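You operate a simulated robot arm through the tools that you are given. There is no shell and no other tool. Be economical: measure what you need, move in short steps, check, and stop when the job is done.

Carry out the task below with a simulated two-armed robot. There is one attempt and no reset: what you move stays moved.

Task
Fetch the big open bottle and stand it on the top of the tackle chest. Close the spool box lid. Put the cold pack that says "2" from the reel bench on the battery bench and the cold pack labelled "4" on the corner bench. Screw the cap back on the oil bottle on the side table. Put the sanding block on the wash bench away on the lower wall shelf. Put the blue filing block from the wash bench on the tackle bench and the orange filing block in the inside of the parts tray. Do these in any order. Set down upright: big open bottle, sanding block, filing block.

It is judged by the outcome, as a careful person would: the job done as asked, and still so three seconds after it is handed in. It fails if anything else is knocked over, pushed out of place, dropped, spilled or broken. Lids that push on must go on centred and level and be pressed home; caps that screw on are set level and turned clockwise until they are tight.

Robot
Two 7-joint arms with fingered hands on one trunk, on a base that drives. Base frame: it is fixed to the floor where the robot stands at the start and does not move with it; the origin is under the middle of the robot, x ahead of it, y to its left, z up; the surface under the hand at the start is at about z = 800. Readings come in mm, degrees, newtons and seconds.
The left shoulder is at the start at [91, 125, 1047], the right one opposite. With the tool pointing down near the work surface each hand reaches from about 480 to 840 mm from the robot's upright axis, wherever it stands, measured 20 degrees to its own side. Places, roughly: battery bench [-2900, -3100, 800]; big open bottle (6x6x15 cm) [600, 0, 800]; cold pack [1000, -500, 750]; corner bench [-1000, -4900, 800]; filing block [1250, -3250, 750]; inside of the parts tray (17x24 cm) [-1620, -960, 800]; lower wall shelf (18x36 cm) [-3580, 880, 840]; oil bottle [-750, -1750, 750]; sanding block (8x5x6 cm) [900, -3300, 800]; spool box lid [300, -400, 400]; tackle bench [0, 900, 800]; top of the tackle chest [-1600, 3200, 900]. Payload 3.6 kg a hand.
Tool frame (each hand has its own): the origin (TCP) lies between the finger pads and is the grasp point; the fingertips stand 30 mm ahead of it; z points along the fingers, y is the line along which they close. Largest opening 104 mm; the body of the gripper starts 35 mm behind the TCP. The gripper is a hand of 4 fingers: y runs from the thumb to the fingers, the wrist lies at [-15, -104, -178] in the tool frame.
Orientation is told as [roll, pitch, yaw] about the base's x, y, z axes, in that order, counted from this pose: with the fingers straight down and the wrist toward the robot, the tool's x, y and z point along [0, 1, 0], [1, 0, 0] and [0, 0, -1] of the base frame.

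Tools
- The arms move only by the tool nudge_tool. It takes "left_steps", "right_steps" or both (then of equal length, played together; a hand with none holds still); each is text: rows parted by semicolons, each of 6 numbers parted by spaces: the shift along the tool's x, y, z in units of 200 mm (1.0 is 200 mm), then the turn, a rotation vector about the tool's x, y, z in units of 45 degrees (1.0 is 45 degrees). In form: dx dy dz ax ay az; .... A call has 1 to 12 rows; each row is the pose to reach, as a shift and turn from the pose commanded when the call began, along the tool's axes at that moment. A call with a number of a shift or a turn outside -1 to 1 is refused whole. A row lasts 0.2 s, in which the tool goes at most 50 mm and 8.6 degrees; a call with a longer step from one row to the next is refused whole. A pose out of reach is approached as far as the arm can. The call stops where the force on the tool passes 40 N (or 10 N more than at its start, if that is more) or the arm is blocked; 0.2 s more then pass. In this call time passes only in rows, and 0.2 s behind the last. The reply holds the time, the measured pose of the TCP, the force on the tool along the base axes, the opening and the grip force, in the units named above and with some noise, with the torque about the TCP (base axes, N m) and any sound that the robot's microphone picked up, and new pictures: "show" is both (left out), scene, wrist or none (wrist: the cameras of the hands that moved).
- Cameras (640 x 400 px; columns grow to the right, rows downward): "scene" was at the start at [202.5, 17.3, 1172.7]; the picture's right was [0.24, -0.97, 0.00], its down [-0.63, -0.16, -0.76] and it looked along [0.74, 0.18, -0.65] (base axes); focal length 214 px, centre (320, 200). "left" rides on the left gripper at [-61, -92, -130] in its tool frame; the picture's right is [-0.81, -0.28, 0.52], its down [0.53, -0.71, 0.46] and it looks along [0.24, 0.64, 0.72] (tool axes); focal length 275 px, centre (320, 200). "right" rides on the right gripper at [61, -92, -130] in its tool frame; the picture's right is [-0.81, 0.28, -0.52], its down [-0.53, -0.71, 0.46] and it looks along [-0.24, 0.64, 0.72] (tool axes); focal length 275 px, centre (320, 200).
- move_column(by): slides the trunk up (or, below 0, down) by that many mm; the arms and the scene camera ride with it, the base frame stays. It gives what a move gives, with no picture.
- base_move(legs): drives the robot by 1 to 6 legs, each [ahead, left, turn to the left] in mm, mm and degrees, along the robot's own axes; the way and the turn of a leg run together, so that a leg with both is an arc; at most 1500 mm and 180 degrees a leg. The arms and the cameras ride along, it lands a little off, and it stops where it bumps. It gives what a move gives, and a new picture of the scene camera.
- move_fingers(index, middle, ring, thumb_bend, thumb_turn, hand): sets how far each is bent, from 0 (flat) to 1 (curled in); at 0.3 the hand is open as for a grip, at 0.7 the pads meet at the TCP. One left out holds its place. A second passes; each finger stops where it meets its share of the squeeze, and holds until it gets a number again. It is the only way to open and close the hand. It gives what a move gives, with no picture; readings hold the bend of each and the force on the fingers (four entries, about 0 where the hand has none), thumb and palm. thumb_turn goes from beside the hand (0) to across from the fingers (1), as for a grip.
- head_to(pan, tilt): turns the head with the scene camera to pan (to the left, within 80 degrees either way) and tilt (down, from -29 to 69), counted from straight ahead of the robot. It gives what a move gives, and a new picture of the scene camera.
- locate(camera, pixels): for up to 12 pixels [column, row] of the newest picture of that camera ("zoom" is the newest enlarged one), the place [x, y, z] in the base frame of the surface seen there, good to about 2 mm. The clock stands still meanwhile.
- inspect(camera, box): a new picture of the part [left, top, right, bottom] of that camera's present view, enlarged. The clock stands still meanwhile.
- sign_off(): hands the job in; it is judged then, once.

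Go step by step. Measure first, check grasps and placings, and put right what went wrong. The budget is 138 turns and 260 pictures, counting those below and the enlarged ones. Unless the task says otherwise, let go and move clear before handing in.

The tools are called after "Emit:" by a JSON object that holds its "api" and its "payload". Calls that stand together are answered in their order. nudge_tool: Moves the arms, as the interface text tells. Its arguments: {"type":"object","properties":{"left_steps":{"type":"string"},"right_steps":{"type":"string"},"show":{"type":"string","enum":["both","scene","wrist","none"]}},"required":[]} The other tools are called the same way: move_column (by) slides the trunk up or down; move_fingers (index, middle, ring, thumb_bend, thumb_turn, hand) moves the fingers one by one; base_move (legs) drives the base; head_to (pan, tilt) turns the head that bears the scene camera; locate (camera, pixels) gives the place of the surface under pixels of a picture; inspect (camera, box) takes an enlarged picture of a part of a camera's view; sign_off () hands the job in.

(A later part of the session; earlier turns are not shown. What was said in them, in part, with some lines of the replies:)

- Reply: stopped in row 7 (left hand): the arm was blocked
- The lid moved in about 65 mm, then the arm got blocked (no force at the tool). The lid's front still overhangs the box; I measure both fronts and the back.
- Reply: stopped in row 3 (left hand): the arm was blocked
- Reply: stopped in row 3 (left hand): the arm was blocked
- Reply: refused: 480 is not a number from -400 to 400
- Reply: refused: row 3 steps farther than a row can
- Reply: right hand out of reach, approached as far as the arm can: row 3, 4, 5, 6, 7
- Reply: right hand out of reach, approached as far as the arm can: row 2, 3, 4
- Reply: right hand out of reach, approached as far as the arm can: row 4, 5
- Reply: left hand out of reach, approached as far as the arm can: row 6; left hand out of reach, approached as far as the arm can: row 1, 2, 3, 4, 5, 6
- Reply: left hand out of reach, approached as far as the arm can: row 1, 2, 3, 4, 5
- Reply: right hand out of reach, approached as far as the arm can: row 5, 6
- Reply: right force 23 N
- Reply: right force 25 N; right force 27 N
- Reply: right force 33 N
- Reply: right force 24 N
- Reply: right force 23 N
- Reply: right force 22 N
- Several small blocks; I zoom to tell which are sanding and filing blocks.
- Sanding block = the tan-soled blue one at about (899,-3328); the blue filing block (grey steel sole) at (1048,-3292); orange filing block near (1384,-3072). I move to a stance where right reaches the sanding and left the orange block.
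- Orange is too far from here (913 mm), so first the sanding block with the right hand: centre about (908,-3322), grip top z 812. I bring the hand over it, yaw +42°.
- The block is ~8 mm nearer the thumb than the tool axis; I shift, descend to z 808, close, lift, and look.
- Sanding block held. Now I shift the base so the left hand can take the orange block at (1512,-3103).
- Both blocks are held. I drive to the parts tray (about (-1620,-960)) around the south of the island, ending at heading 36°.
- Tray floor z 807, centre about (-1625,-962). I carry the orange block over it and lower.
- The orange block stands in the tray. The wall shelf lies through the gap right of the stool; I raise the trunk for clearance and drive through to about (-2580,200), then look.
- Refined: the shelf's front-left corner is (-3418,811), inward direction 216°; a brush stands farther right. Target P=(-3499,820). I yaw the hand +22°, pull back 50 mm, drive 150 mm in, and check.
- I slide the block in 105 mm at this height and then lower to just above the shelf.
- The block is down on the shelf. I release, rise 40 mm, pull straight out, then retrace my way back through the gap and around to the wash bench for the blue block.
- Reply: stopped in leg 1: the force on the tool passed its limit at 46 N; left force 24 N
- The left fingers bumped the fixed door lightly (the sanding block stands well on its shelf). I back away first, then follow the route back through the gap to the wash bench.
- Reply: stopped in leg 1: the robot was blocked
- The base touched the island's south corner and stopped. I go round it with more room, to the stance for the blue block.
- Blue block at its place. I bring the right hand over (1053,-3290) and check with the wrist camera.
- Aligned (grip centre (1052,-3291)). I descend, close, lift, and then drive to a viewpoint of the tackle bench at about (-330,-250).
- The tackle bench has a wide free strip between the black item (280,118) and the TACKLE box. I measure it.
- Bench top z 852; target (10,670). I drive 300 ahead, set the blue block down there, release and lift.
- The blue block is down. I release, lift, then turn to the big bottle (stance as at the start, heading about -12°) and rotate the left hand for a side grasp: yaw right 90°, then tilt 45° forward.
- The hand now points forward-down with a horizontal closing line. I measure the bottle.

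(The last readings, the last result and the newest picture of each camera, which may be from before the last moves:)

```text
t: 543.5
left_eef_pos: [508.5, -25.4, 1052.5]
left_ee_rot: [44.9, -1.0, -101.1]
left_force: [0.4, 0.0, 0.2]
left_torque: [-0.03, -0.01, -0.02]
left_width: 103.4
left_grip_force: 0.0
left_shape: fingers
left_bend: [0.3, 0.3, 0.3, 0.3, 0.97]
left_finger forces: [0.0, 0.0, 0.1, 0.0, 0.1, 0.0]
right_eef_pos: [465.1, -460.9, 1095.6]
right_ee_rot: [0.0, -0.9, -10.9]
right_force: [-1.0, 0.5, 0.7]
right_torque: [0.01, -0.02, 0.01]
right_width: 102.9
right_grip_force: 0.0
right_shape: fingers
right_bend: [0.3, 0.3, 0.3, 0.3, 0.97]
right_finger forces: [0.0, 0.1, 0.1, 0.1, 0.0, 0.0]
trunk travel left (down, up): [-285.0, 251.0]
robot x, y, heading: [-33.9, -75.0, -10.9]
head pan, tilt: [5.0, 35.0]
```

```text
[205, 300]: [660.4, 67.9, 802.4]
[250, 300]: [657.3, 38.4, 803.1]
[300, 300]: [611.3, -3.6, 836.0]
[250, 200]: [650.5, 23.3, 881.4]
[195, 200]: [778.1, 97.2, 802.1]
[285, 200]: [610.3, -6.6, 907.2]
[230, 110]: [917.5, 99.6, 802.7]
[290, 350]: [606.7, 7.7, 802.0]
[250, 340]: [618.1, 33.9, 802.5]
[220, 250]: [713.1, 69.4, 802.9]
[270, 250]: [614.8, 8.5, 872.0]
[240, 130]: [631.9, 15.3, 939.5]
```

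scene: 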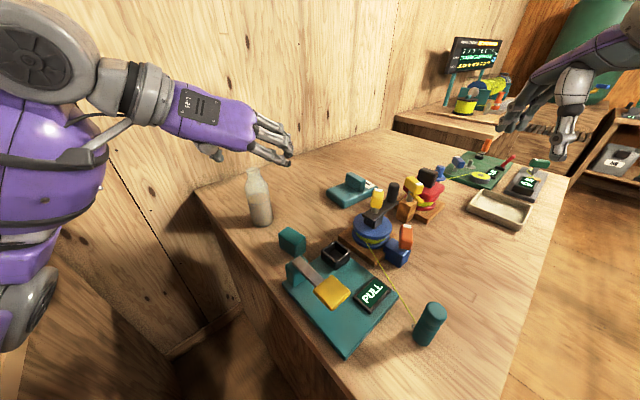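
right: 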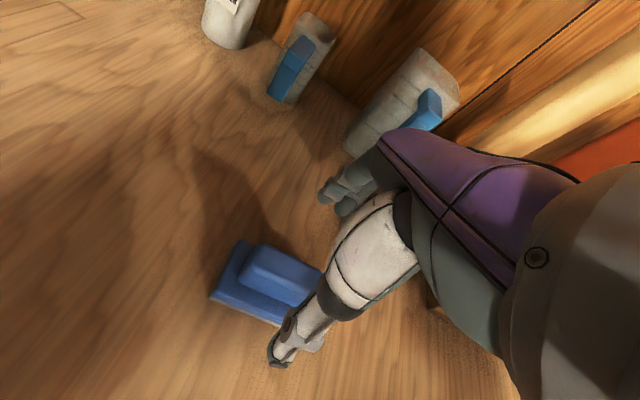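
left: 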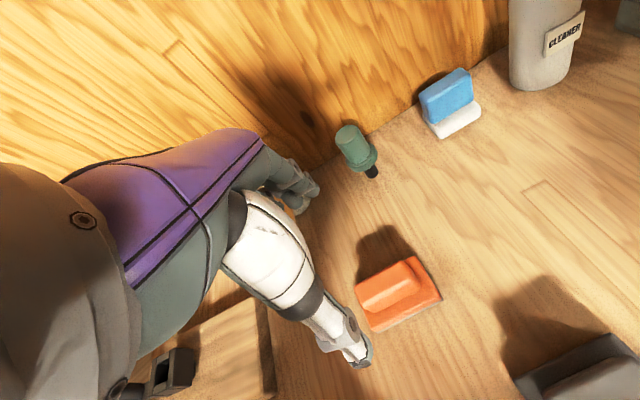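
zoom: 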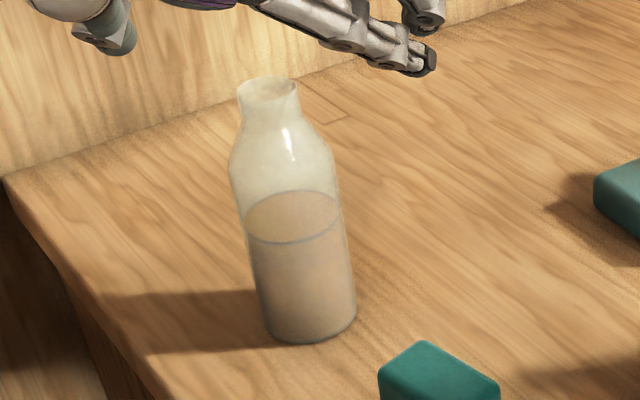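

Bottle axis is about (641,2). I move to a pre-grasp 130 mm back along the tool axis, and check the alignment.

Emit:
{"api": "nudge_tool", "payload": {"left_steps": "-0.05 -0.065 0.11 0 0 0; -0.1 -0.13 0.22 0 0 0; -0.16 -0.2 0.33 0 0 0; -0.21 -0.26 0.444 0 0 0", "show": "wrist"}}

Emit:
{"api": "inspect", "payload": {"camera": "scene", "box": [180, 130, 320, 250]}}

```text
t: 544.7
left_eef_pos: [560.8, -27.4, 972.4]
left_ee_rot: [46.7, -0.3, -104.5]
left_force: [0.7, 0.0, -0.3]
left_torque: [0.01, -0.04, 0.02]
left_width: 102.9
left_grip_force: 0.0
left_shape: fingers
left_bend: [0.3, 0.3, 0.3, 0.3, 0.97]
left_finger forces: [0.1, 0.0, 0.0, 0.1, 0.0, 0.0]
right_eef_pos: [447.4, -501.0, 1088.6]
right_ee_rot: [0.6, -0.6, -14.3]
right_force: [-0.2, -0.8, -0.1]
right_torque: [-0.01, 0.01, -0.01]
right_width: 102.7
right_grip_force: 0.1
right_shape: fingers
right_bend: [0.3, 0.3, 0.3, 0.3, 0.97]
right_finger forces: [0.1, 0.0, 0.1, 0.0, 0.0, 0.0]
trunk travel left (down, up): [-285.0, 251.0]
robot x, y, heading: [-31.0, -79.8, -14.1]
head pan, tilt: [5.0, 35.0]
stopped in row 4 (left hand): the arm was blocked; the commanded pose is now the measured one
```

left: 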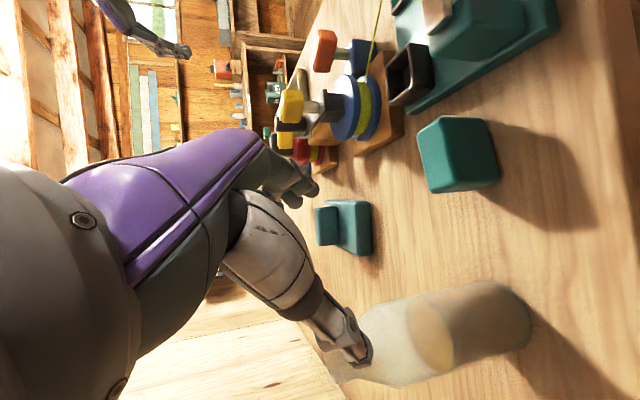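

```text
3.33 times, centred on (250, 190) of scene
```

zoom: 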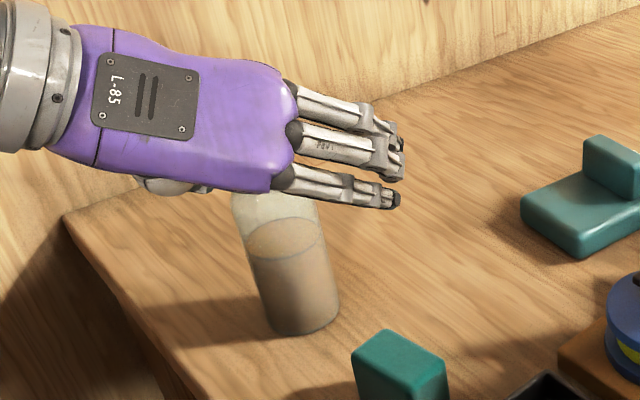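

The left arm got blocked (its elbow meets the tackle bench side) and twisted the base slightly. I retract the left hand, check the tackle box, and prepare the right hand for a mirrored side grasp instead.

Emit:
{"api": "nudge_tool", "payload": {"left_steps": "0.05 0.05 -0.12 0 0 0; 0.1 0.1 -0.24 0 0 0; 0.15 0.16 -0.36 0 0 0; 0.2 0.22 -0.48 0 0 0; 0.3 0.22 -0.6 0 0 0; 0.4 0.22 -0.7 0 0 0", "right_steps": "0 0 0 0 0 -0.167; 0 0 0 0 0 -0.333; 0 0 0 0 0 -0.5; 0 0 0 0 0 -0.667; 0 0 0 0 0 -0.833; 0 0 0 0 0 -1", "show": "none"}}

Emit:
{"api": "nudge_tool", "payload": {"right_steps": "0 0 0 0 0 -0.167; 0 0 0 0 0 -0.333; 0 0 0 0 0 -0.5; 0 0 0 0 0 -0.667; 0 0 0 0 0 -0.833; 0 0 0 0 0 -1", "show": "none"}}

Emit:
{"api": "nudge_tool", "payload": {"right_steps": "0 0 0 0 -0.167 0; 0 0 0 0 -0.333 0; 0 0 0 0 -0.5 0; 0 0 0 0 -0.667 0; 0 0 0 0 -0.833 0; 0 0 0 0 -1 0", "show": "none"}}

Emit:
{"api": "head_to", "payload": {"pan": 75, "tilt": 35}}

Emit:
{"api": "head_to", "payload": {"pan": 5, "tilt": 35}}

```text
t: 546.1
left_eef_pos: [500.2, -40.4, 1127.3]
left_ee_rot: [46.4, -0.7, -103.8]
left_force: [0.0, 0.6, -0.3]
left_torque: [0.03, 0.01, 0.03]
left_width: 103.0
left_grip_force: 0.0
left_shape: fingers
left_bend: [0.3, 0.3, 0.3, 0.3, 0.97]
left_finger forces: [0.1, 0.0, 0.0, 0.1, 0.0, 0.0]
right_eef_pos: [406.4, -482.1, 1083.1]
right_ee_rot: [-1.0, -0.3, 14.3]
right_force: [-0.2, 0.4, 0.5]
right_torque: [0.02, 0.0, 0.03]
right_width: 102.9
right_grip_force: 0.1
right_shape: fingers
right_bend: [0.3, 0.3, 0.3, 0.3, 0.97]
right_finger forces: [0.0, 0.0, 0.0, 0.0, 0.1, 0.0]
right hand out of reach, approached as far as the arm can: row 4, 5, 6
trunk travel left (down, up): [-285.0, 251.0]
robot x, y, heading: [-32.6, -75.7, -13.4]
head pan, tilt: [5.0, 35.0]
```

```text
t: 547.5
left_eef_pos: [498.3, -42.7, 1127.6]
left_ee_rot: [46.6, -0.6, -103.9]
left_force: [-0.4, -0.5, -0.2]
left_torque: [0.01, 0.0, 0.03]
left_width: 102.8
left_grip_force: 0.1
left_shape: fingers
left_bend: [0.3, 0.3, 0.3, 0.3, 0.97]
left_finger forces: [0.0, 0.0, 0.0, 0.1, 0.1, 0.0]
right_eef_pos: [295.3, -323.3, 1105.5]
right_ee_rot: [-0.9, 0.4, 59.1]
right_force: [0.1, 0.0, 0.7]
right_torque: [0.03, -0.04, 0.0]
right_width: 103.2
right_grip_force: 0.0
right_shape: fingers
right_bend: [0.3, 0.3, 0.3, 0.3, 0.97]
right_finger forces: [0.1, 0.0, 0.0, 0.0, 0.0, 0.0]
right hand out of reach, approached as far as the arm can: row 1, 2, 3, 4, 5, 6
trunk travel left (down, up): [-285.0, 251.0]
robot x, y, heading: [-29.4, -81.0, -13.8]
head pan, tilt: [5.0, 35.0]
```

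```text
t: 548.9
left_eef_pos: [499.8, -40.1, 1126.2]
left_ee_rot: [46.4, -0.7, -103.9]
left_force: [-0.5, 0.2, 0.2]
left_torque: [0.0, -0.04, -0.02]
left_width: 103.1
left_grip_force: 0.1
left_shape: fingers
left_bend: [0.3, 0.3, 0.3, 0.3, 0.97]
left_finger forces: [0.0, 0.1, 0.0, 0.0, 0.0, 0.0]
right_eef_pos: [281.7, -275.2, 1113.6]
right_ee_rot: [-41.6, 2.1, 59.6]
right_force: [1.4, -0.2, 0.2]
right_torque: [0.02, -0.03, 0.0]
right_width: 103.4
right_grip_force: 0.0
right_shape: fingers
right_bend: [0.3, 0.3, 0.3, 0.3, 0.98]
right_finger forces: [0.0, 0.0, 0.0, 0.0, 0.0, 0.0]
right hand out of reach, approached as far as the arm can: row 1, 2, 3, 4, 5, 6
trunk travel left (down, up): [-285.0, 251.0]
robot x, y, heading: [-31.8, -79.5, -13.7]
head pan, tilt: [5.0, 35.0]
```

```text
t: 550.3
left_eef_pos: [500.9, -41.5, 1124.9]
left_ee_rot: [46.4, -0.8, -103.9]
left_force: [-0.1, 0.4, 0.3]
left_torque: [-0.01, -0.01, 0.01]
left_width: 102.9
left_grip_force: 0.0
left_shape: fingers
left_bend: [0.3, 0.3, 0.3, 0.3, 0.97]
left_finger forces: [0.0, 0.0, 0.0, 0.0, 0.1, 0.0]
right_eef_pos: [281.6, -274.3, 1112.9]
right_ee_rot: [-41.5, 2.1, 59.4]
right_force: [-0.6, -1.0, 0.3]
right_torque: [0.0, -0.02, -0.03]
right_width: 103.3
right_grip_force: 0.2
right_shape: fingers
right_bend: [0.3, 0.3, 0.3, 0.3, 0.98]
right_finger forces: [0.0, 0.1, 0.0, 0.0, 0.1, 0.0]
trunk travel left (down, up): [-285.0, 251.0]
robot x, y, heading: [-28.3, -79.3, -13.6]
head pan, tilt: [75.0, 35.0]
```

scene: 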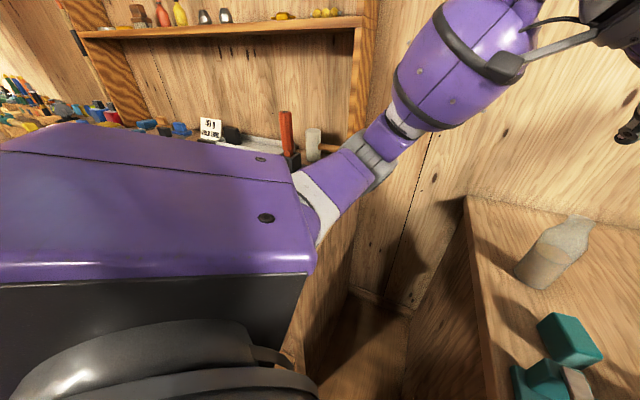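

```text
t: 551.7
left_eef_pos: [500.4, -41.2, 1125.8]
left_ee_rot: [46.5, -0.6, -103.9]
left_force: [0.0, -0.5, 0.3]
left_torque: [0.0, 0.01, 0.02]
left_width: 103.0
left_grip_force: 0.0
left_shape: fingers
left_bend: [0.3, 0.3, 0.3, 0.3, 0.97]
left_finger forces: [0.0, 0.0, 0.0, 0.0, 0.0, 0.1]
right_eef_pos: [282.4, -274.7, 1113.2]
right_ee_rot: [-41.5, 2.1, 59.6]
right_force: [0.2, -0.2, 0.6]
right_torque: [0.02, 0.01, 0.02]
right_width: 103.6
right_grip_force: 0.0
right_shape: fingers
right_bend: [0.3, 0.3, 0.3, 0.3, 0.98]
right_finger forces: [0.1, 0.1, 0.0, 0.0, 0.0, 0.1]
trunk travel left (down, up): [-285.0, 251.0]
robot x, y, heading: [-34.5, -78.5, -13.9]
head pan, tilt: [5.0, 35.0]
```

scene: 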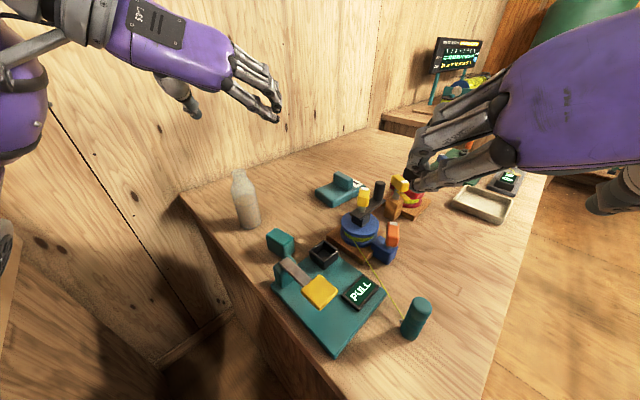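

The right arm can't hold that yaw here, so I use the left after all but with the trunk raised 200 mm, so its elbow passes above the tackle box. Then to the pre-grasp again.

Emit:
{"api": "move_column", "payload": {"by": 200}}

Emit:
{"api": "nudge_tool", "payload": {"left_steps": "-0.122 -0.038 0.139 0 0 0; -0.244 -0.076 0.278 0 0 0; -0.366 -0.114 0.417 0 0 0; -0.488 -0.152 0.556 0 0 0; -0.61 -0.19 0.695 0 0 0", "show": "none"}}

Emit:
{"api": "nudge_tool", "payload": {"left_steps": "-0.122 -0.038 0.139 0 0 0; -0.244 -0.076 0.278 0 0 0; -0.366 -0.114 0.417 0 0 0; -0.488 -0.152 0.556 0 0 0; -0.61 -0.19 0.695 0 0 0", "show": "scene"}}

Emit:
{"api": "inspect", "payload": {"camera": "scene", "box": [160, 150, 300, 270]}}

```text
t: 553.9
left_eef_pos: [500.8, -41.4, 1324.0]
left_ee_rot: [46.3, -0.7, -103.8]
left_force: [-0.6, -1.1, -1.6]
left_torque: [0.0, 0.0, 0.02]
left_width: 102.9
left_grip_force: 0.1
left_shape: fingers
left_bend: [0.3, 0.3, 0.3, 0.3, 0.97]
left_finger forces: [0.0, 0.0, 0.0, 0.0, 0.0, 0.0]
right_eef_pos: [213.0, -257.6, 1391.5]
right_ee_rot: [-57.1, -2.8, 59.5]
right_force: [1.2, 0.1, -0.3]
right_torque: [0.01, 0.03, -0.04]
right_width: 103.3
right_grip_force: 0.1
right_shape: fingers
right_bend: [0.3, 0.3, 0.3, 0.3, 0.98]
right_finger forces: [0.0, 0.0, 0.0, 0.0, 0.0, 0.0]
trunk travel left (down, up): [-485.0, 51.0]
robot x, y, heading: [-29.7, -76.8, -13.6]
head pan, tilt: [5.0, 35.0]
```

```text
t: 555.1
left_eef_pos: [526.6, -10.0, 1140.4]
left_ee_rot: [46.4, -0.7, -103.8]
left_force: [-0.8, -0.1, 0.4]
left_torque: [-0.02, 0.01, 0.01]
left_width: 102.9
left_grip_force: 0.0
left_shape: fingers
left_bend: [0.3, 0.3, 0.3, 0.3, 0.97]
left_finger forces: [0.0, 0.0, 0.0, 0.0, 0.1, 0.0]
right_eef_pos: [212.9, -256.9, 1391.2]
right_ee_rot: [-57.0, -2.8, 59.4]
right_force: [0.2, 1.0, 0.2]
right_torque: [-0.02, 0.02, 0.03]
right_width: 103.5
right_grip_force: 0.1
right_shape: fingers
right_bend: [0.3, 0.3, 0.3, 0.3, 0.98]
right_finger forces: [0.0, 0.1, 0.0, 0.0, 0.0, 0.0]
trunk travel left (down, up): [-485.0, 51.0]
robot x, y, heading: [-30.6, -75.3, -13.6]
head pan, tilt: [5.0, 35.0]
```

```text
t: 556.3
left_eef_pos: [547.8, 20.3, 954.7]
left_ee_rot: [46.5, -0.7, -103.9]
left_force: [0.0, 0.3, 0.1]
left_torque: [0.0, -0.02, 0.03]
left_width: 102.8
left_grip_force: 0.0
left_shape: fingers
left_bend: [0.3, 0.3, 0.3, 0.3, 0.97]
left_finger forces: [0.1, 0.0, 0.0, 0.1, 0.0, 0.1]
right_eef_pos: [210.9, -257.2, 1390.5]
right_ee_rot: [-57.0, -2.8, 59.6]
right_force: [-0.7, -0.4, -0.4]
right_torque: [0.03, -0.02, -0.01]
right_width: 103.3
right_grip_force: 0.1
right_shape: fingers
right_bend: [0.3, 0.3, 0.3, 0.3, 0.98]
right_finger forces: [0.0, 0.0, 0.0, 0.0, 0.0, 0.0]
trunk travel left (down, up): [-485.0, 51.0]
robot x, y, heading: [-34.5, -80.7, -13.9]
head pan, tilt: [5.0, 35.0]
```

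scene: 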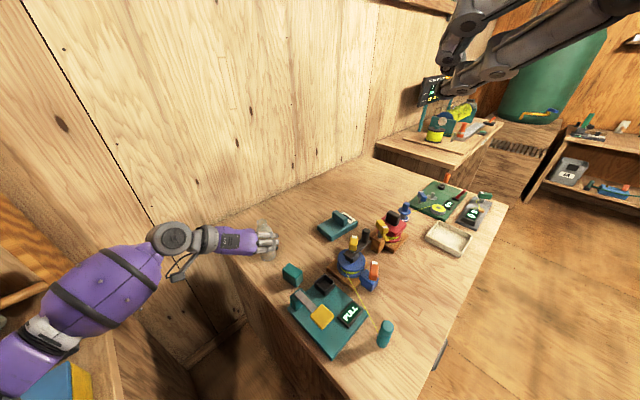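

```text
3.33 times, centred on (230, 210) of scene
```

zoom: 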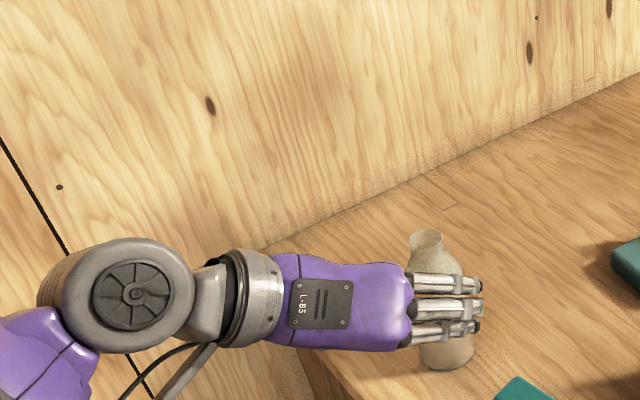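

Pre-grasp reached freely; the wrist view confirmed the bottle at (641,2). I advance 129 mm along the tool axis, close, and lift 100 mm straight up.

Emit:
{"api": "nudge_tool", "payload": {"left_steps": "0.003 -0.005 0.14 0 0 0; 0.006 -0.01 0.28 0 0 0; 0.009 -0.015 0.41 0 0 0; 0.011 -0.019 0.53 0 0 0; 0.013 -0.023 0.643 0 0 0", "show": "none"}}

Emit:
{"api": "move_fingers", "payload": {"hand": "left", "index": 0.7, "middle": 0.7, "ring": 0.7, "thumb_bend": 0.7}}

Emit:
{"api": "inspect", "payload": {"camera": "scene", "box": [200, 180, 300, 270]}}

Emit:
{"api": "nudge_tool", "payload": {"left_steps": "0.06 0 -0.058 0 0 0; 0.15 0 -0.145 0 0 0; 0.25 0 -0.24 0 0 0; 0.36 0 -0.345 0 0 0", "show": "scene"}}

```text
t: 557.5
left_eef_pos: [641.2, 1.6, 869.0]
left_ee_rot: [46.3, -0.7, -103.9]
left_force: [-0.8, -0.6, 0.3]
left_torque: [0.02, -0.01, -0.04]
left_width: 103.1
left_grip_force: 0.5
left_shape: fingers
left_bend: [0.3, 0.3, 0.3, 0.3, 0.97]
left_finger forces: [0.1, 0.0, 0.0, 0.1, 0.0, 0.8]
right_eef_pos: [211.2, -258.5, 1392.6]
right_ee_rot: [-57.1, -2.8, 59.6]
right_force: [1.1, 0.3, 0.6]
right_torque: [0.08, -0.03, 0.02]
right_width: 103.5
right_grip_force: 0.0
right_shape: fingers
right_bend: [0.3, 0.3, 0.3, 0.3, 0.98]
right_finger forces: [0.0, 0.1, 0.0, 0.1, 0.0, 0.0]
trunk travel left (down, up): [-485.0, 51.0]
robot x, y, heading: [-33.8, -76.6, -13.5]
head pan, tilt: [5.0, 35.0]
```

```text
t: 558.5
left_eef_pos: [642.7, 0.1, 869.7]
left_ee_rot: [46.5, -0.7, -103.9]
left_force: [1.2, -0.6, 4.0]
left_torque: [0.1, -0.1, -0.07]
left_width: 47.8
left_grip_force: 23.1
left_shape: fingers
left_bend: [0.52, 0.64, 0.68, 0.54, 0.96]
left_finger forces: [12.3, 4.9, 5.6, 0.0, 22.7, 0.3]
right_eef_pos: [212.5, -259.0, 1392.1]
right_ee_rot: [-57.1, -2.7, 59.6]
right_force: [0.5, 0.5, 0.6]
right_torque: [0.02, -0.04, -0.01]
right_width: 103.4
right_grip_force: 0.1
right_shape: fingers
right_bend: [0.3, 0.3, 0.3, 0.3, 0.98]
right_finger forces: [0.0, 0.0, 0.1, 0.0, 0.1, 0.1]
trunk travel left (down, up): [-485.0, 51.0]
robot x, y, heading: [-35.5, -78.1, -13.3]
head pan, tilt: [5.0, 35.0]
```

```text
4.44 times, centred on (250, 225) of scene
```

zoom: 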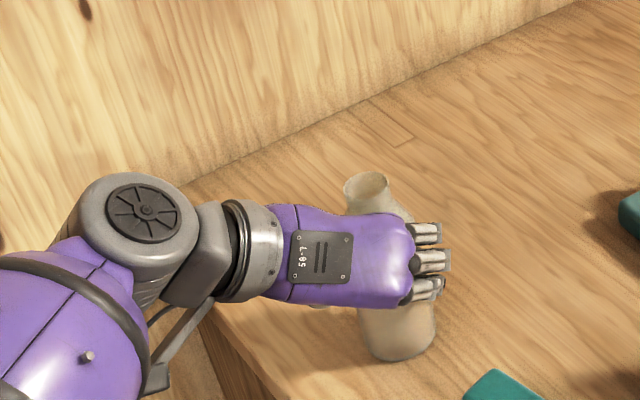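

```text
t: 559.5
left_eef_pos: [639.8, 1.9, 969.6]
left_ee_rot: [46.4, -0.6, -103.8]
left_force: [-0.1, 0.0, -1.5]
left_torque: [0.01, 0.0, 0.0]
left_width: 47.9
left_grip_force: 21.2
left_shape: fingers
left_bend: [0.52, 0.64, 0.69, 0.55, 0.95]
left_finger forces: [13.7, 4.3, 2.9, 0.0, 21.8, 0.0]
right_eef_pos: [212.6, -258.4, 1391.2]
right_ee_rot: [-57.1, -2.8, 59.6]
right_force: [-0.1, -1.1, 0.0]
right_torque: [-0.01, -0.05, -0.02]
right_width: 103.3
right_grip_force: 0.1
right_shape: fingers
right_bend: [0.3, 0.3, 0.3, 0.3, 0.98]
right_finger forces: [0.0, 0.0, 0.0, 0.0, 0.0, 0.0]
trunk travel left (down, up): [-485.0, 51.0]
robot x, y, heading: [-32.4, -75.6, -13.6]
head pan, tilt: [5.0, 35.0]
```

scene: 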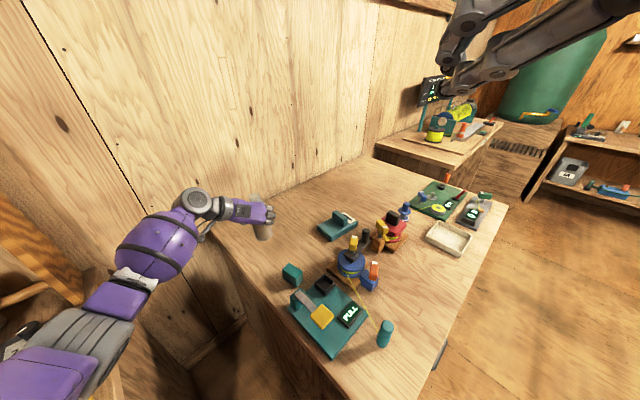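

The bottle is lifted upright (grip 21 N). I raise it another 130 mm to clear the tackle box, back out, turn and drive along the aisle by the tackle bench toward the chest.

Emit:
{"api": "nudge_tool", "payload": {"left_steps": "0.12 0 -0.115 0 0 0; 0.24 0 -0.23 0 0 0; 0.36 0 -0.345 0 0 0; 0.47 0 -0.45 0 0 0", "show": "none"}}

Emit:
{"api": "base_move", "payload": {"legs": [[-330, 0, 0], [0, 0, 130], [450, -80, 0], [860, -180, 0]]}}

Emit:
{"api": "head_to", "payload": {"pan": 0, "tilt": 22}}

```text
t: 560.5
left_eef_pos: [643.3, 2.9, 1099.9]
left_ee_rot: [46.4, -0.7, -103.9]
left_force: [0.1, -0.2, -1.9]
left_torque: [-0.01, -0.04, 0.04]
left_width: 47.8
left_grip_force: 21.0
left_shape: fingers
left_bend: [0.52, 0.64, 0.69, 0.55, 0.95]
left_finger forces: [13.6, 4.3, 2.9, 0.1, 21.7, 0.0]
right_eef_pos: [212.7, -258.7, 1391.8]
right_ee_rot: [-57.0, -2.7, 59.5]
right_force: [-0.7, 0.4, -1.4]
right_torque: [-0.04, -0.02, -0.02]
right_width: 103.5
right_grip_force: 0.1
right_shape: fingers
right_bend: [0.3, 0.3, 0.3, 0.3, 0.98]
right_finger forces: [0.1, 0.0, 0.0, 0.1, 0.0, 0.0]
trunk travel left (down, up): [-485.0, 51.0]
robot x, y, heading: [-31.9, -80.3, -13.5]
head pan, tilt: [5.0, 35.0]
```

```text
t: 573.1
left_eef_pos: [-1105.2, 1461.6, 1096.1]
left_ee_rot: [46.2, -0.7, 25.2]
left_force: [0.1, -0.4, -2.3]
left_torque: [0.01, -0.03, -0.01]
left_width: 47.8
left_grip_force: 21.5
left_shape: fingers
left_bend: [0.52, 0.65, 0.69, 0.55, 0.95]
left_finger forces: [13.6, 4.8, 2.7, 0.0, 21.6, 0.0]
right_eef_pos: [-633.3, 1293.0, 1390.0]
right_ee_rot: [-56.7, -2.7, -171.4]
right_force: [-0.7, 0.0, -0.3]
right_torque: [0.0, -0.03, 0.02]
right_width: 103.3
right_grip_force: 0.1
right_shape: fingers
right_bend: [0.3, 0.3, 0.3, 0.3, 0.98]
right_finger forces: [0.0, 0.0, 0.0, 0.1, 0.0, 0.1]
trunk travel left (down, up): [-485.0, 51.0]
robot x, y, heading: [-615.5, 987.1, 115.5]
head pan, tilt: [5.0, 35.0]
stopped in leg 4: the robot was blocked; the commanded pose is now the measured one
```

scene: 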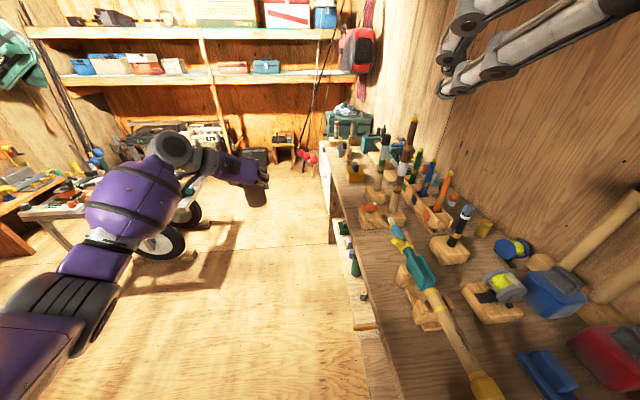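

```text
t: 573.9
left_eef_pos: [-1104.3, 1459.0, 1099.6]
left_ee_rot: [46.5, -0.8, 25.2]
left_force: [0.4, 0.0, -1.7]
left_torque: [-0.01, 0.0, -0.03]
left_width: 47.8
left_grip_force: 21.3
left_shape: fingers
left_bend: [0.52, 0.65, 0.69, 0.55, 0.95]
left_finger forces: [13.6, 4.8, 2.9, 0.0, 21.6, 0.0]
right_eef_pos: [-630.3, 1287.0, 1392.3]
right_ee_rot: [-57.1, -2.8, -171.2]
right_force: [0.4, 0.8, -0.3]
right_torque: [-0.01, 0.0, 0.0]
right_width: 103.4
right_grip_force: 0.1
right_shape: fingers
right_bend: [0.3, 0.3, 0.3, 0.3, 0.98]
right_finger forces: [0.0, 0.1, 0.0, 0.0, 0.0, 0.0]
trunk travel left (down, up): [-485.0, 51.0]
robot x, y, heading: [-613.8, 985.0, 116.0]
head pan, tilt: [0.0, 22.0]
```

scene: 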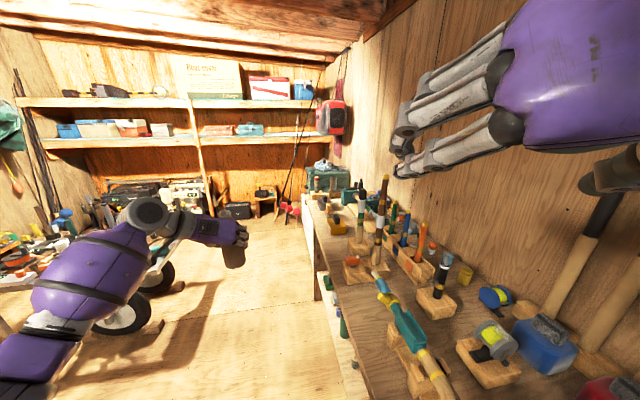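

The base grazed the bench edge and stopped. At the far end I see a white-fronted chest with a teal box at (335,180); I zoom and measure.

Emit:
{"api": "inspect", "payload": {"camera": "scene", "box": [270, 140, 400, 260]}}

Emit:
{"api": "locate", "payload": {"camera": "scene", "pixels": [[310, 195], [318, 200], [330, 205], [308, 230], [335, 180], [320, 183], [316, 215], [345, 215], [302, 200], [330, 260], [290, 250], [325, 195]]}}

```text
3.33 times, centred on (335, 200) of scene
```

zoom: 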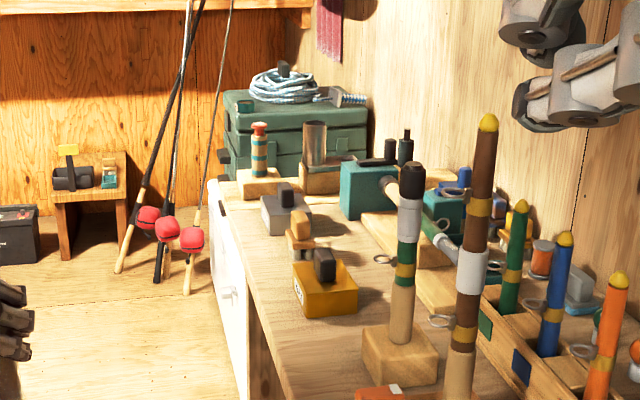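

```text
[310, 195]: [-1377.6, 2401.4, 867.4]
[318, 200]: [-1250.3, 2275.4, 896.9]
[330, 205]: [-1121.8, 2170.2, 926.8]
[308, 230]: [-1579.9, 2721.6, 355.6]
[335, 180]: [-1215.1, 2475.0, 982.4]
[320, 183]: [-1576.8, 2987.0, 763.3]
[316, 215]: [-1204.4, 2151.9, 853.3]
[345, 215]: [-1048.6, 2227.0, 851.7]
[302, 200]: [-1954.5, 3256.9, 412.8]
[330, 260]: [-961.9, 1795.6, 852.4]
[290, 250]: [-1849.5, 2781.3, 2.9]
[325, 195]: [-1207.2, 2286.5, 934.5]
```

The green tackle chest sits at the aisle's end, with a rope coil on its top. I move clear of the bench and drive to a staging point near (-2040,2275), heading 52°, to look at its top.

Emit:
{"api": "base_move", "payload": {"legs": [[0, 250, 0], [1388, 281, 0], [396, 185, 0], [0, 0, -64]]}}

Emit:
{"api": "head_to", "payload": {"pan": 12, "tilt": 25}}

Emit:
{"api": "inspect", "payload": {"camera": "scene", "box": [240, 130, 400, 250]}}

```text
t: 588.3
left_eef_pos: [-1845.6, 2919.4, 1100.0]
left_ee_rot: [46.5, -0.8, -37.6]
left_force: [-0.1, 0.1, -2.1]
left_torque: [-0.01, -0.01, -0.02]
left_width: 47.6
left_grip_force: 21.2
left_shape: fingers
left_bend: [0.52, 0.65, 0.69, 0.55, 0.95]
left_finger forces: [13.4, 4.8, 2.7, 0.0, 21.2, 0.0]
right_eef_pos: [-1779.4, 2420.3, 1391.8]
right_ee_rot: [-57.1, -2.8, 125.8]
right_force: [-0.3, -0.4, 0.0]
right_torque: [0.03, -0.01, -0.02]
right_width: 103.2
right_grip_force: 0.1
right_shape: fingers
right_bend: [0.3, 0.3, 0.3, 0.3, 0.98]
right_finger forces: [0.0, 0.0, 0.1, 0.0, 0.0, 0.0]
trunk travel left (down, up): [-485.0, 51.0]
robot x, y, heading: [-2041.0, 2266.3, 53.0]
head pan, tilt: [0.0, 22.0]
```

scene: 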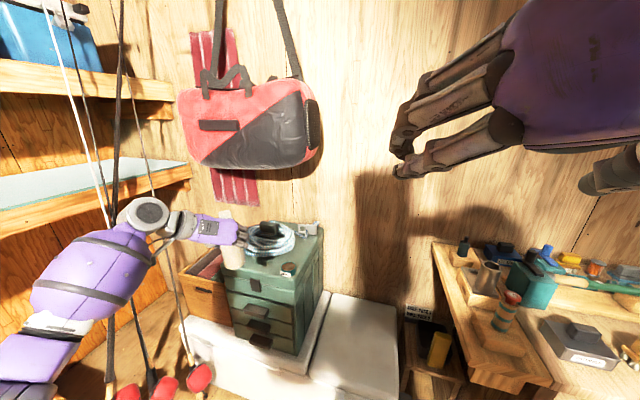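

```text
t: 589.0
left_eef_pos: [-1844.7, 2918.8, 1099.3]
left_ee_rot: [46.5, -0.7, -37.6]
left_force: [0.3, -0.7, -2.1]
left_torque: [0.01, 0.01, 0.0]
left_width: 47.5
left_grip_force: 21.2
left_shape: fingers
left_bend: [0.52, 0.65, 0.69, 0.55, 0.95]
left_finger forces: [13.4, 4.8, 2.8, 0.0, 21.2, 0.1]
right_eef_pos: [-1779.3, 2420.5, 1391.3]
right_ee_rot: [-57.1, -2.9, 125.9]
right_force: [0.8, -0.2, 0.8]
right_torque: [0.01, 0.02, 0.0]
right_width: 103.3
right_grip_force: 0.1
right_shape: fingers
right_bend: [0.3, 0.3, 0.3, 0.3, 0.98]
right_finger forces: [0.1, 0.0, 0.1, 0.0, 0.0, 0.0]
trunk travel left (down, up): [-485.0, 51.0]
robot x, y, heading: [-2044.0, 2269.0, 52.8]
head pan, tilt: [12.0, 25.0]
```

scene: 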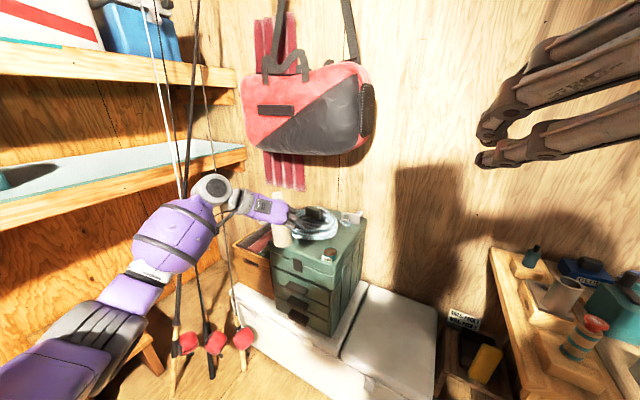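

```text
3.33 times, centred on (320, 190) of scene
```

zoom: 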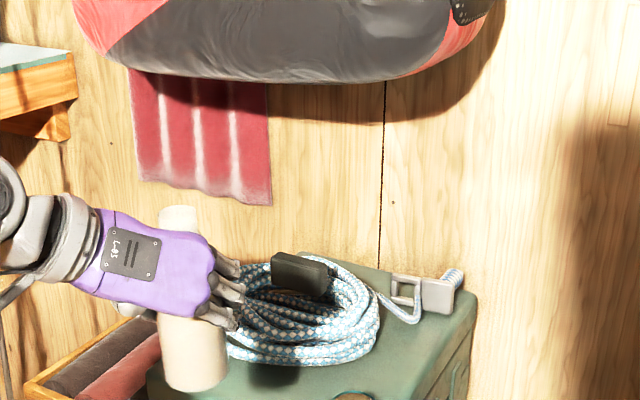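

I measure the chest top: front edge, cup at (328,255), rope, and free areas.

Emit:
{"api": "locate", "payload": {"camera": "scene", "pixels": [[300, 262], [285, 258], [335, 285], [363, 228], [345, 250], [350, 240], [328, 255], [310, 255], [340, 262], [320, 240], [332, 225], [310, 270]]}}

Emit:
{"api": "inspect", "payload": {"camera": "scene", "box": [260, 190, 380, 290]}}

```text
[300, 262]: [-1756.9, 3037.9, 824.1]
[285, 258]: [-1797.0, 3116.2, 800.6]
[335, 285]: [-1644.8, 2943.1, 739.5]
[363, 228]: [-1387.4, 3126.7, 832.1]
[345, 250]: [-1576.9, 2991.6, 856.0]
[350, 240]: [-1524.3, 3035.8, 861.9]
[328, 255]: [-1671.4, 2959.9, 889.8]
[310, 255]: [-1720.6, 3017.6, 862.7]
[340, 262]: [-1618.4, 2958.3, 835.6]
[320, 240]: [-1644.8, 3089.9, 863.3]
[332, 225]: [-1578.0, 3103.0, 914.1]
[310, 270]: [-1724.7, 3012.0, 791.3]
```

```text
4.00 times, centred on (320, 240) of scene
```

zoom: 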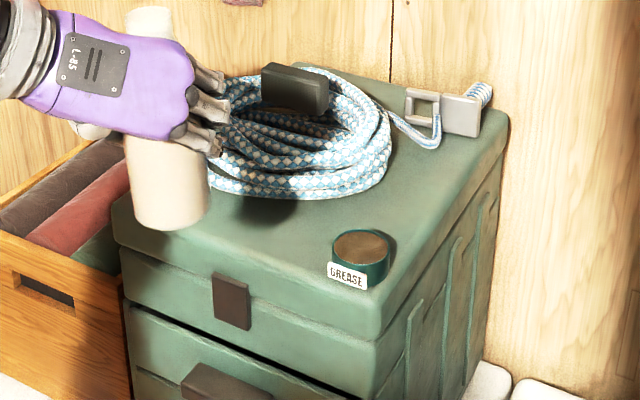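

Chest top z 863; there is a clear strip at its front left, about (-1750,3080), between rope coil and front edge. I drive 150 ahead and 22 left at carrying height, then check the bottle's spot against it.

Emit:
{"api": "base_move", "payload": {"legs": [[150, 22, 0]]}}

Emit:
{"api": "inspect", "payload": {"camera": "scene", "box": [230, 190, 370, 310]}}

Emit:
{"api": "locate", "payload": {"camera": "zoom", "pixels": [[180, 220], [200, 240], [220, 260], [160, 240], [250, 240], [280, 260], [300, 220], [180, 270], [130, 230], [230, 290], [260, 290], [340, 250]]}}

```text
t: 590.4
left_eef_pos: [-1772.8, 3050.4, 1100.4]
left_ee_rot: [46.5, -0.8, -37.6]
left_force: [-0.3, 0.1, -1.8]
left_torque: [-0.01, 0.0, 0.01]
left_width: 47.5
left_grip_force: 21.0
left_shape: fingers
left_bend: [0.52, 0.65, 0.69, 0.55, 0.95]
left_finger forces: [13.3, 4.8, 2.8, 0.1, 21.2, 0.0]
right_eef_pos: [-1707.6, 2552.0, 1392.1]
right_ee_rot: [-57.1, -2.8, 125.9]
right_force: [-0.4, 0.0, 0.6]
right_torque: [-0.01, 0.01, -0.01]
right_width: 103.3
right_grip_force: 0.1
right_shape: fingers
right_bend: [0.3, 0.3, 0.3, 0.3, 0.98]
right_finger forces: [0.0, 0.1, 0.0, 0.1, 0.0, 0.1]
trunk travel left (down, up): [-485.0, 51.0]
robot x, y, heading: [-1974.5, 2398.7, 53.0]
head pan, tilt: [12.0, 25.0]
```

scene: 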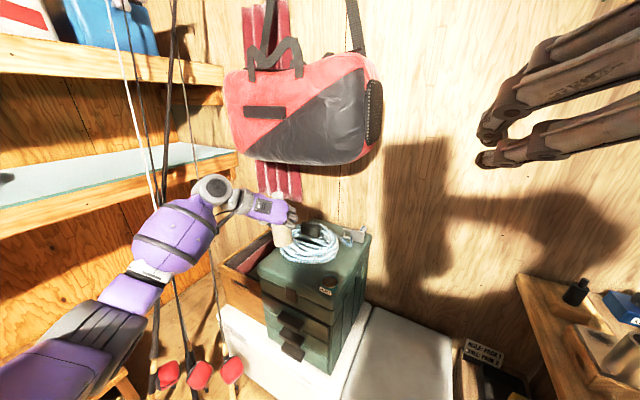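

```text
3.33 times, centred on (300, 250) of scene
```

zoom: 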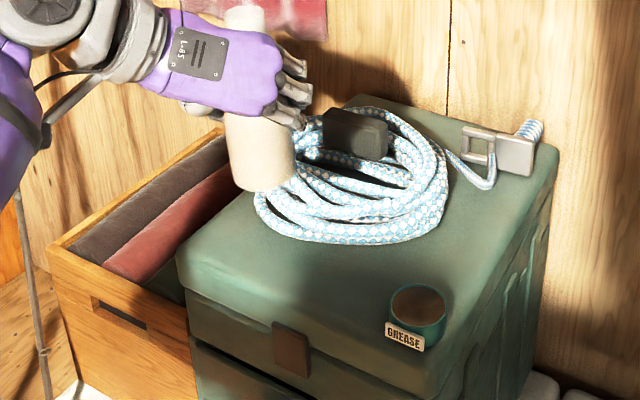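

```text
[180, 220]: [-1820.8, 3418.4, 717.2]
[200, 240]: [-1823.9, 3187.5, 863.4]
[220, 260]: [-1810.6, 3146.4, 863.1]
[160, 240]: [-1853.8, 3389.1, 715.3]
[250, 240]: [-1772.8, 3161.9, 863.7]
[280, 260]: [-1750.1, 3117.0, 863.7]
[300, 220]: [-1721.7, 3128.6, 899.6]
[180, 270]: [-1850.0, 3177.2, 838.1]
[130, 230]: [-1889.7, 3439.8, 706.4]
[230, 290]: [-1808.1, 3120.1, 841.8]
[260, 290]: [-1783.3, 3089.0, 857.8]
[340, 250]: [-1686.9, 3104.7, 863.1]
```

The front-left strip would put the fingers against the rope and the wrist near the rods. The right part of the top, about (-1570,3055), is free on all sides, so I move there (125 ahead, 159 right) and lower to just above the surface.

Emit:
{"api": "base_move", "payload": {"legs": [[125, -159, 0]]}}

Emit:
{"api": "nudge_tool", "payload": {"left_steps": "-0.14 0 0.134 0 0 0; -0.28 0 0.267 0 0 0; -0.4 0 0.38 0 0 0; -0.48 0 0.457 0 0 0", "show": "none"}}

Emit:
{"api": "inspect", "payload": {"camera": "scene", "box": [200, 180, 360, 330]}}

Emit:
{"api": "locate", "payload": {"camera": "zoom", "pixels": [[320, 200], [360, 220], [400, 240], [380, 180], [440, 200], [340, 260]]}}

```text
t: 592.5
left_eef_pos: [-1572.8, 3055.2, 1100.0]
left_ee_rot: [46.6, -0.8, -37.4]
left_force: [-0.2, 0.2, -2.1]
left_torque: [0.02, 0.0, 0.0]
left_width: 47.8
left_grip_force: 21.1
left_shape: fingers
left_bend: [0.52, 0.65, 0.69, 0.55, 0.95]
left_finger forces: [13.4, 4.8, 2.7, 0.1, 21.3, 0.1]
right_eef_pos: [-1505.3, 2555.9, 1391.3]
right_ee_rot: [-57.2, -2.9, 126.0]
right_force: [0.0, -0.1, 0.3]
right_torque: [0.03, -0.02, 0.01]
right_width: 103.2
right_grip_force: 0.1
right_shape: fingers
right_bend: [0.3, 0.3, 0.3, 0.3, 0.98]
right_finger forces: [0.0, 0.0, 0.0, 0.0, 0.0, 0.1]
trunk travel left (down, up): [-485.0, 51.0]
robot x, y, heading: [-1769.5, 2405.2, 53.2]
head pan, tilt: [12.0, 25.0]
```

scene: 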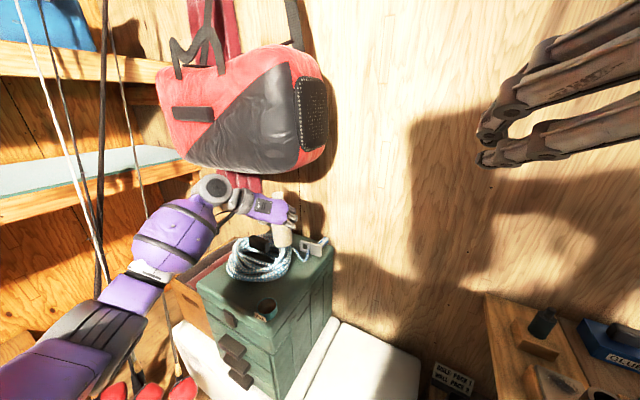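

```text
t: 593.5
left_eef_pos: [-1573.0, 3055.1, 966.9]
left_ee_rot: [46.5, -0.7, -37.4]
left_force: [0.4, 0.0, -2.1]
left_torque: [-0.01, -0.01, 0.01]
left_width: 47.8
left_grip_force: 21.0
left_shape: fingers
left_bend: [0.52, 0.65, 0.69, 0.55, 0.95]
left_finger forces: [13.4, 4.8, 2.8, 0.1, 21.2, 0.1]
right_eef_pos: [-1504.6, 2554.8, 1392.1]
right_ee_rot: [-57.0, -2.9, 126.0]
right_force: [0.4, -0.2, 0.8]
right_torque: [0.0, 0.02, 0.01]
right_width: 103.2
right_grip_force: 0.1
right_shape: fingers
right_bend: [0.3, 0.3, 0.3, 0.3, 0.98]
right_finger forces: [0.1, 0.0, 0.0, 0.1, 0.0, 0.1]
trunk travel left (down, up): [-485.0, 51.0]
robot x, y, heading: [-1769.3, 2403.7, 53.1]
head pan, tilt: [12.0, 25.0]
```

```text
2.67 times, centred on (280, 255) of scene
```

zoom: 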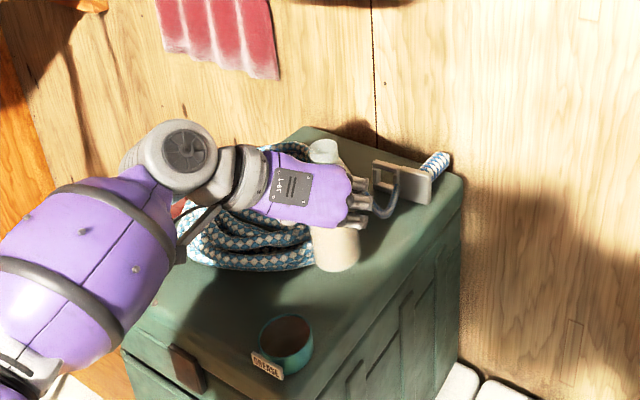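

```text
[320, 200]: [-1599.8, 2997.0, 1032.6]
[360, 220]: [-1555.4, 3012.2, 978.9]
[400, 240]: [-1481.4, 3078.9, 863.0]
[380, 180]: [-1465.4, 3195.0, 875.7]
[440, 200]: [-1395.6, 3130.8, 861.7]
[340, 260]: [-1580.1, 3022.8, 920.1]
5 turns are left
```

The bottle hangs over the free right part of the chest top, 36 mm above it. I lower gently to contact, open the hand, and draw back along the tool axis.

Emit:
{"api": "nudge_tool", "payload": {"left_steps": "-0.05 0 0.047 0 0 0; -0.09 0 0.085 0 0 0; -0.108 0 0.102 0 0 0; -0.118 0 0.112 0 0 0; -0.127 0 0.12 0 0 0; -0.134 0 0.127 0 0 0", "show": "none"}}

Emit:
{"api": "inspect", "payload": {"camera": "scene", "box": [200, 180, 360, 330]}}

```text
t: 594.9
left_eef_pos: [-1570.6, 3053.4, 931.8]
left_ee_rot: [46.5, -0.7, -37.5]
left_force: [2.9, -3.1, 5.8]
left_torque: [0.0, 0.05, 0.01]
left_width: 47.1
left_grip_force: 26.1
left_shape: fingers
left_bend: [0.51, 0.64, 0.68, 0.56, 0.96]
left_finger forces: [14.4, 5.2, 5.8, 0.1, 26.4, 0.0]
right_eef_pos: [-1504.5, 2554.1, 1392.0]
right_ee_rot: [-57.1, -2.9, 126.0]
right_force: [-0.5, -0.2, 0.6]
right_torque: [-0.01, 0.04, 0.0]
right_width: 103.2
right_grip_force: 0.0
right_shape: fingers
right_bend: [0.3, 0.3, 0.3, 0.3, 0.98]
right_finger forces: [0.1, 0.0, 0.0, 0.1, 0.1, 0.1]
trunk travel left (down, up): [-485.0, 51.0]
robot x, y, heading: [-1769.4, 2401.3, 52.8]
head pan, tilt: [12.0, 25.0]
```

```text
2.67 times, centred on (280, 255) of scene
4 turns are left
```

zoom: 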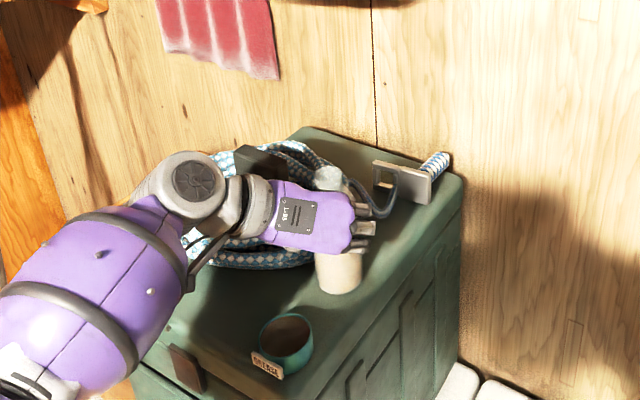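

The bottle stands on the chest top (contact 6–8 N). I open the hand and draw it back and up along the tool axis.

Emit:
{"api": "move_fingers", "payload": {"hand": "left", "index": 0.3, "middle": 0.3, "ring": 0.3, "thumb_bend": 0.3}}

Emit:
{"api": "nudge_tool", "payload": {"left_steps": "0 0 -0.1 0 0 0; 0 0 -0.22 0 0 0; 0 0 -0.36 0 0 0; 0 0 -0.5 0 0 0; 0 0 -0.65 0 0 0; 0 0 -0.8 0 0 0; 0 0 -0.95 0 0 0", "show": "scene"}}

Emit:
{"api": "inspect", "payload": {"camera": "scene", "box": [200, 180, 360, 330]}}

```text
t: 595.9
left_eef_pos: [-1570.6, 3054.6, 931.0]
left_ee_rot: [46.4, -0.7, -37.4]
left_force: [1.3, -1.8, 1.2]
left_torque: [0.01, 0.0, 0.0]
left_width: 100.9
left_grip_force: 0.9
left_shape: fingers
left_bend: [0.3, 0.3, 0.3, 0.31, 0.98]
left_finger forces: [0.0, 0.1, 0.0, 0.0, 1.1, 0.2]
right_eef_pos: [-1504.0, 2555.9, 1392.3]
right_ee_rot: [-57.1, -2.9, 126.0]
right_force: [0.5, -0.1, 0.7]
right_torque: [-0.01, 0.03, -0.02]
right_width: 103.3
right_grip_force: 0.0
right_shape: fingers
right_bend: [0.3, 0.3, 0.3, 0.3, 0.98]
right_finger forces: [0.0, 0.0, 0.0, 0.0, 0.0, 0.1]
trunk travel left (down, up): [-485.0, 51.0]
robot x, y, heading: [-1770.9, 2404.5, 53.0]
head pan, tilt: [12.0, 25.0]
```

```text
t: 597.5
left_eef_pos: [-1655.0, 2944.6, 1061.1]
left_ee_rot: [46.5, -0.8, -37.5]
left_force: [-0.8, 0.1, -0.2]
left_torque: [-0.01, 0.01, 0.01]
left_width: 102.7
left_grip_force: 0.1
left_shape: fingers
left_bend: [0.3, 0.3, 0.3, 0.3, 0.98]
left_finger forces: [0.0, 0.0, 0.0, 0.1, 0.0, 0.0]
right_eef_pos: [-1504.5, 2555.0, 1391.2]
right_ee_rot: [-57.1, -2.9, 126.1]
right_force: [-0.4, -0.5, 0.3]
right_torque: [0.01, 0.01, -0.01]
right_width: 103.1
right_grip_force: 0.1
right_shape: fingers
right_bend: [0.3, 0.3, 0.3, 0.3, 0.98]
right_finger forces: [0.1, 0.1, 0.1, 0.1, 0.1, 0.1]
trunk travel left (down, up): [-485.0, 51.0]
robot x, y, heading: [-1768.7, 2404.2, 53.1]
head pan, tilt: [12.0, 25.0]
```

scene: 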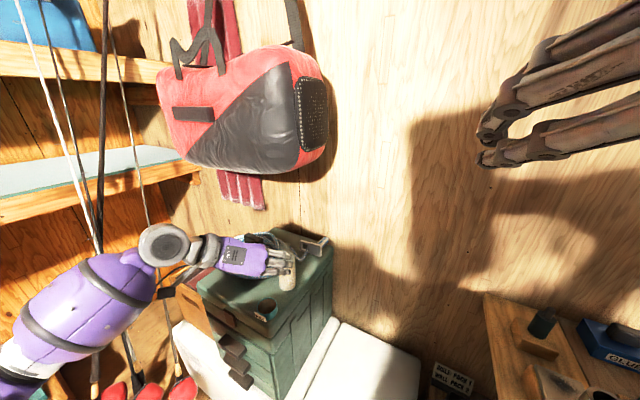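

```text
2.67 times, centred on (280, 255) of scene
3 turns are left
```

zoom: 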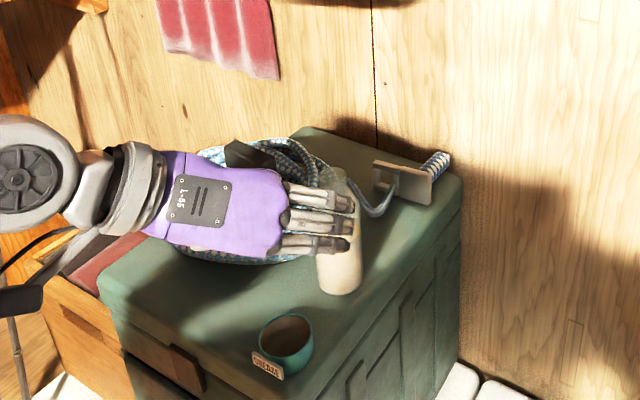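

The bottle stands upright and the hand is free of it. I back the base away for clearance and take a last look.

Emit:
{"api": "base_move", "payload": {"legs": [[-300, -60, 0]]}}

Emit:
{"api": "inspect", "payload": {"camera": "scene", "box": [200, 150, 360, 290]}}

```text
t: 599.5
left_eef_pos: [-1787.2, 2672.5, 1060.1]
left_ee_rot: [46.5, -0.9, -37.1]
left_force: [-0.3, -0.1, -0.7]
left_torque: [-0.04, -0.01, -0.02]
left_width: 103.2
left_grip_force: 0.1
left_shape: fingers
left_bend: [0.3, 0.3, 0.3, 0.3, 0.98]
left_finger forces: [0.0, 0.0, 0.0, 0.0, 0.0, 0.0]
right_eef_pos: [-1635.2, 2283.7, 1392.7]
right_ee_rot: [-57.2, -2.9, 126.2]
right_force: [0.3, 0.0, 0.2]
right_torque: [-0.01, 0.0, -0.03]
right_width: 103.0
right_grip_force: 0.0
right_shape: fingers
right_bend: [0.3, 0.3, 0.3, 0.3, 0.98]
right_finger forces: [0.0, 0.0, 0.2, 0.1, 0.0, 0.0]
trunk travel left (down, up): [-485.0, 51.0]
robot x, y, heading: [-1896.7, 2131.6, 53.2]
head pan, tilt: [12.0, 25.0]
```

scene: 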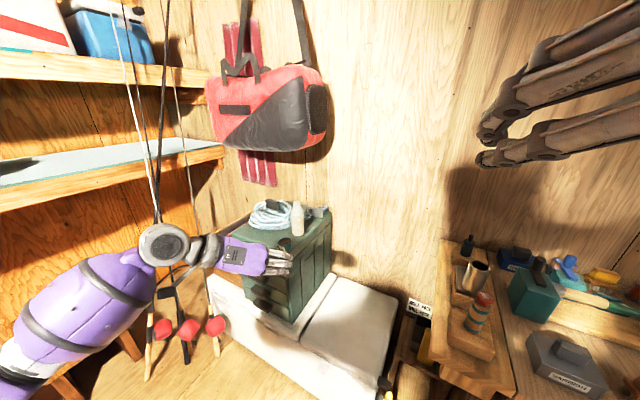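

```text
2.86 times, centred on (280, 220) of scene
2 turns are left
```

zoom: 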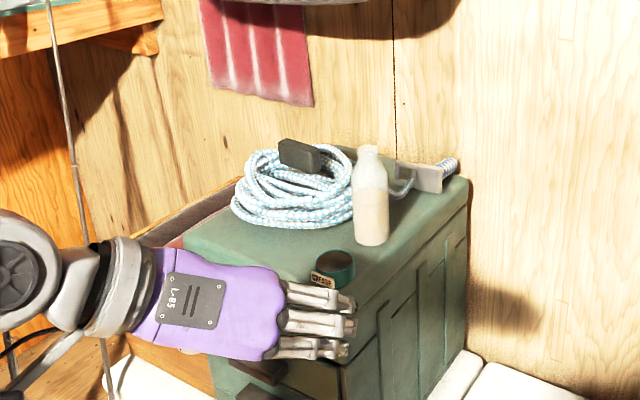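

The bottle stands upright and still on the chest beside the rope coil, and both hands are clear, so I hand in the job.

Emit:
{"api": "sign_off", "payload": {}}

```text
The job is handed in.
```

I handed the job in with every item on the list done; the points I'm less sure of are the tightness of the oil cap and a few bumps along the way.

- **Big bottle:** it stands upright on the tackle chest, next to the rope coil.
- **Spool box:** the lid is slid shut and sits square on the box.
- **Cold packs:** "2" is on the battery bench and "4" is on the corner bench. I set "4" down for a moment on the bench next to the battery bench to change hands, because the vise lever was in the left arm's way.
- **Oil bottle:** the cap is on level. I turned it clockwise until the bottle mostly turned along with it (about 0.2 N m), but nothing held the bottle, so it may not be fully tight. The bottle also shifted by a few millimetres on the side table.
- **Sanding block:** it stands upright on the lower wall shelf.
- **Filing blocks:** the orange one stands in the parts tray and the blue one on the tackle bench.

On the way, the left hand bumped a door once, and the base stopped against the island and the tackle bench. The left arm also snagged near the end of the tackle bench. Nothing looked knocked over in the pictures afterwards, but I did not get a full view of that end of the bench.
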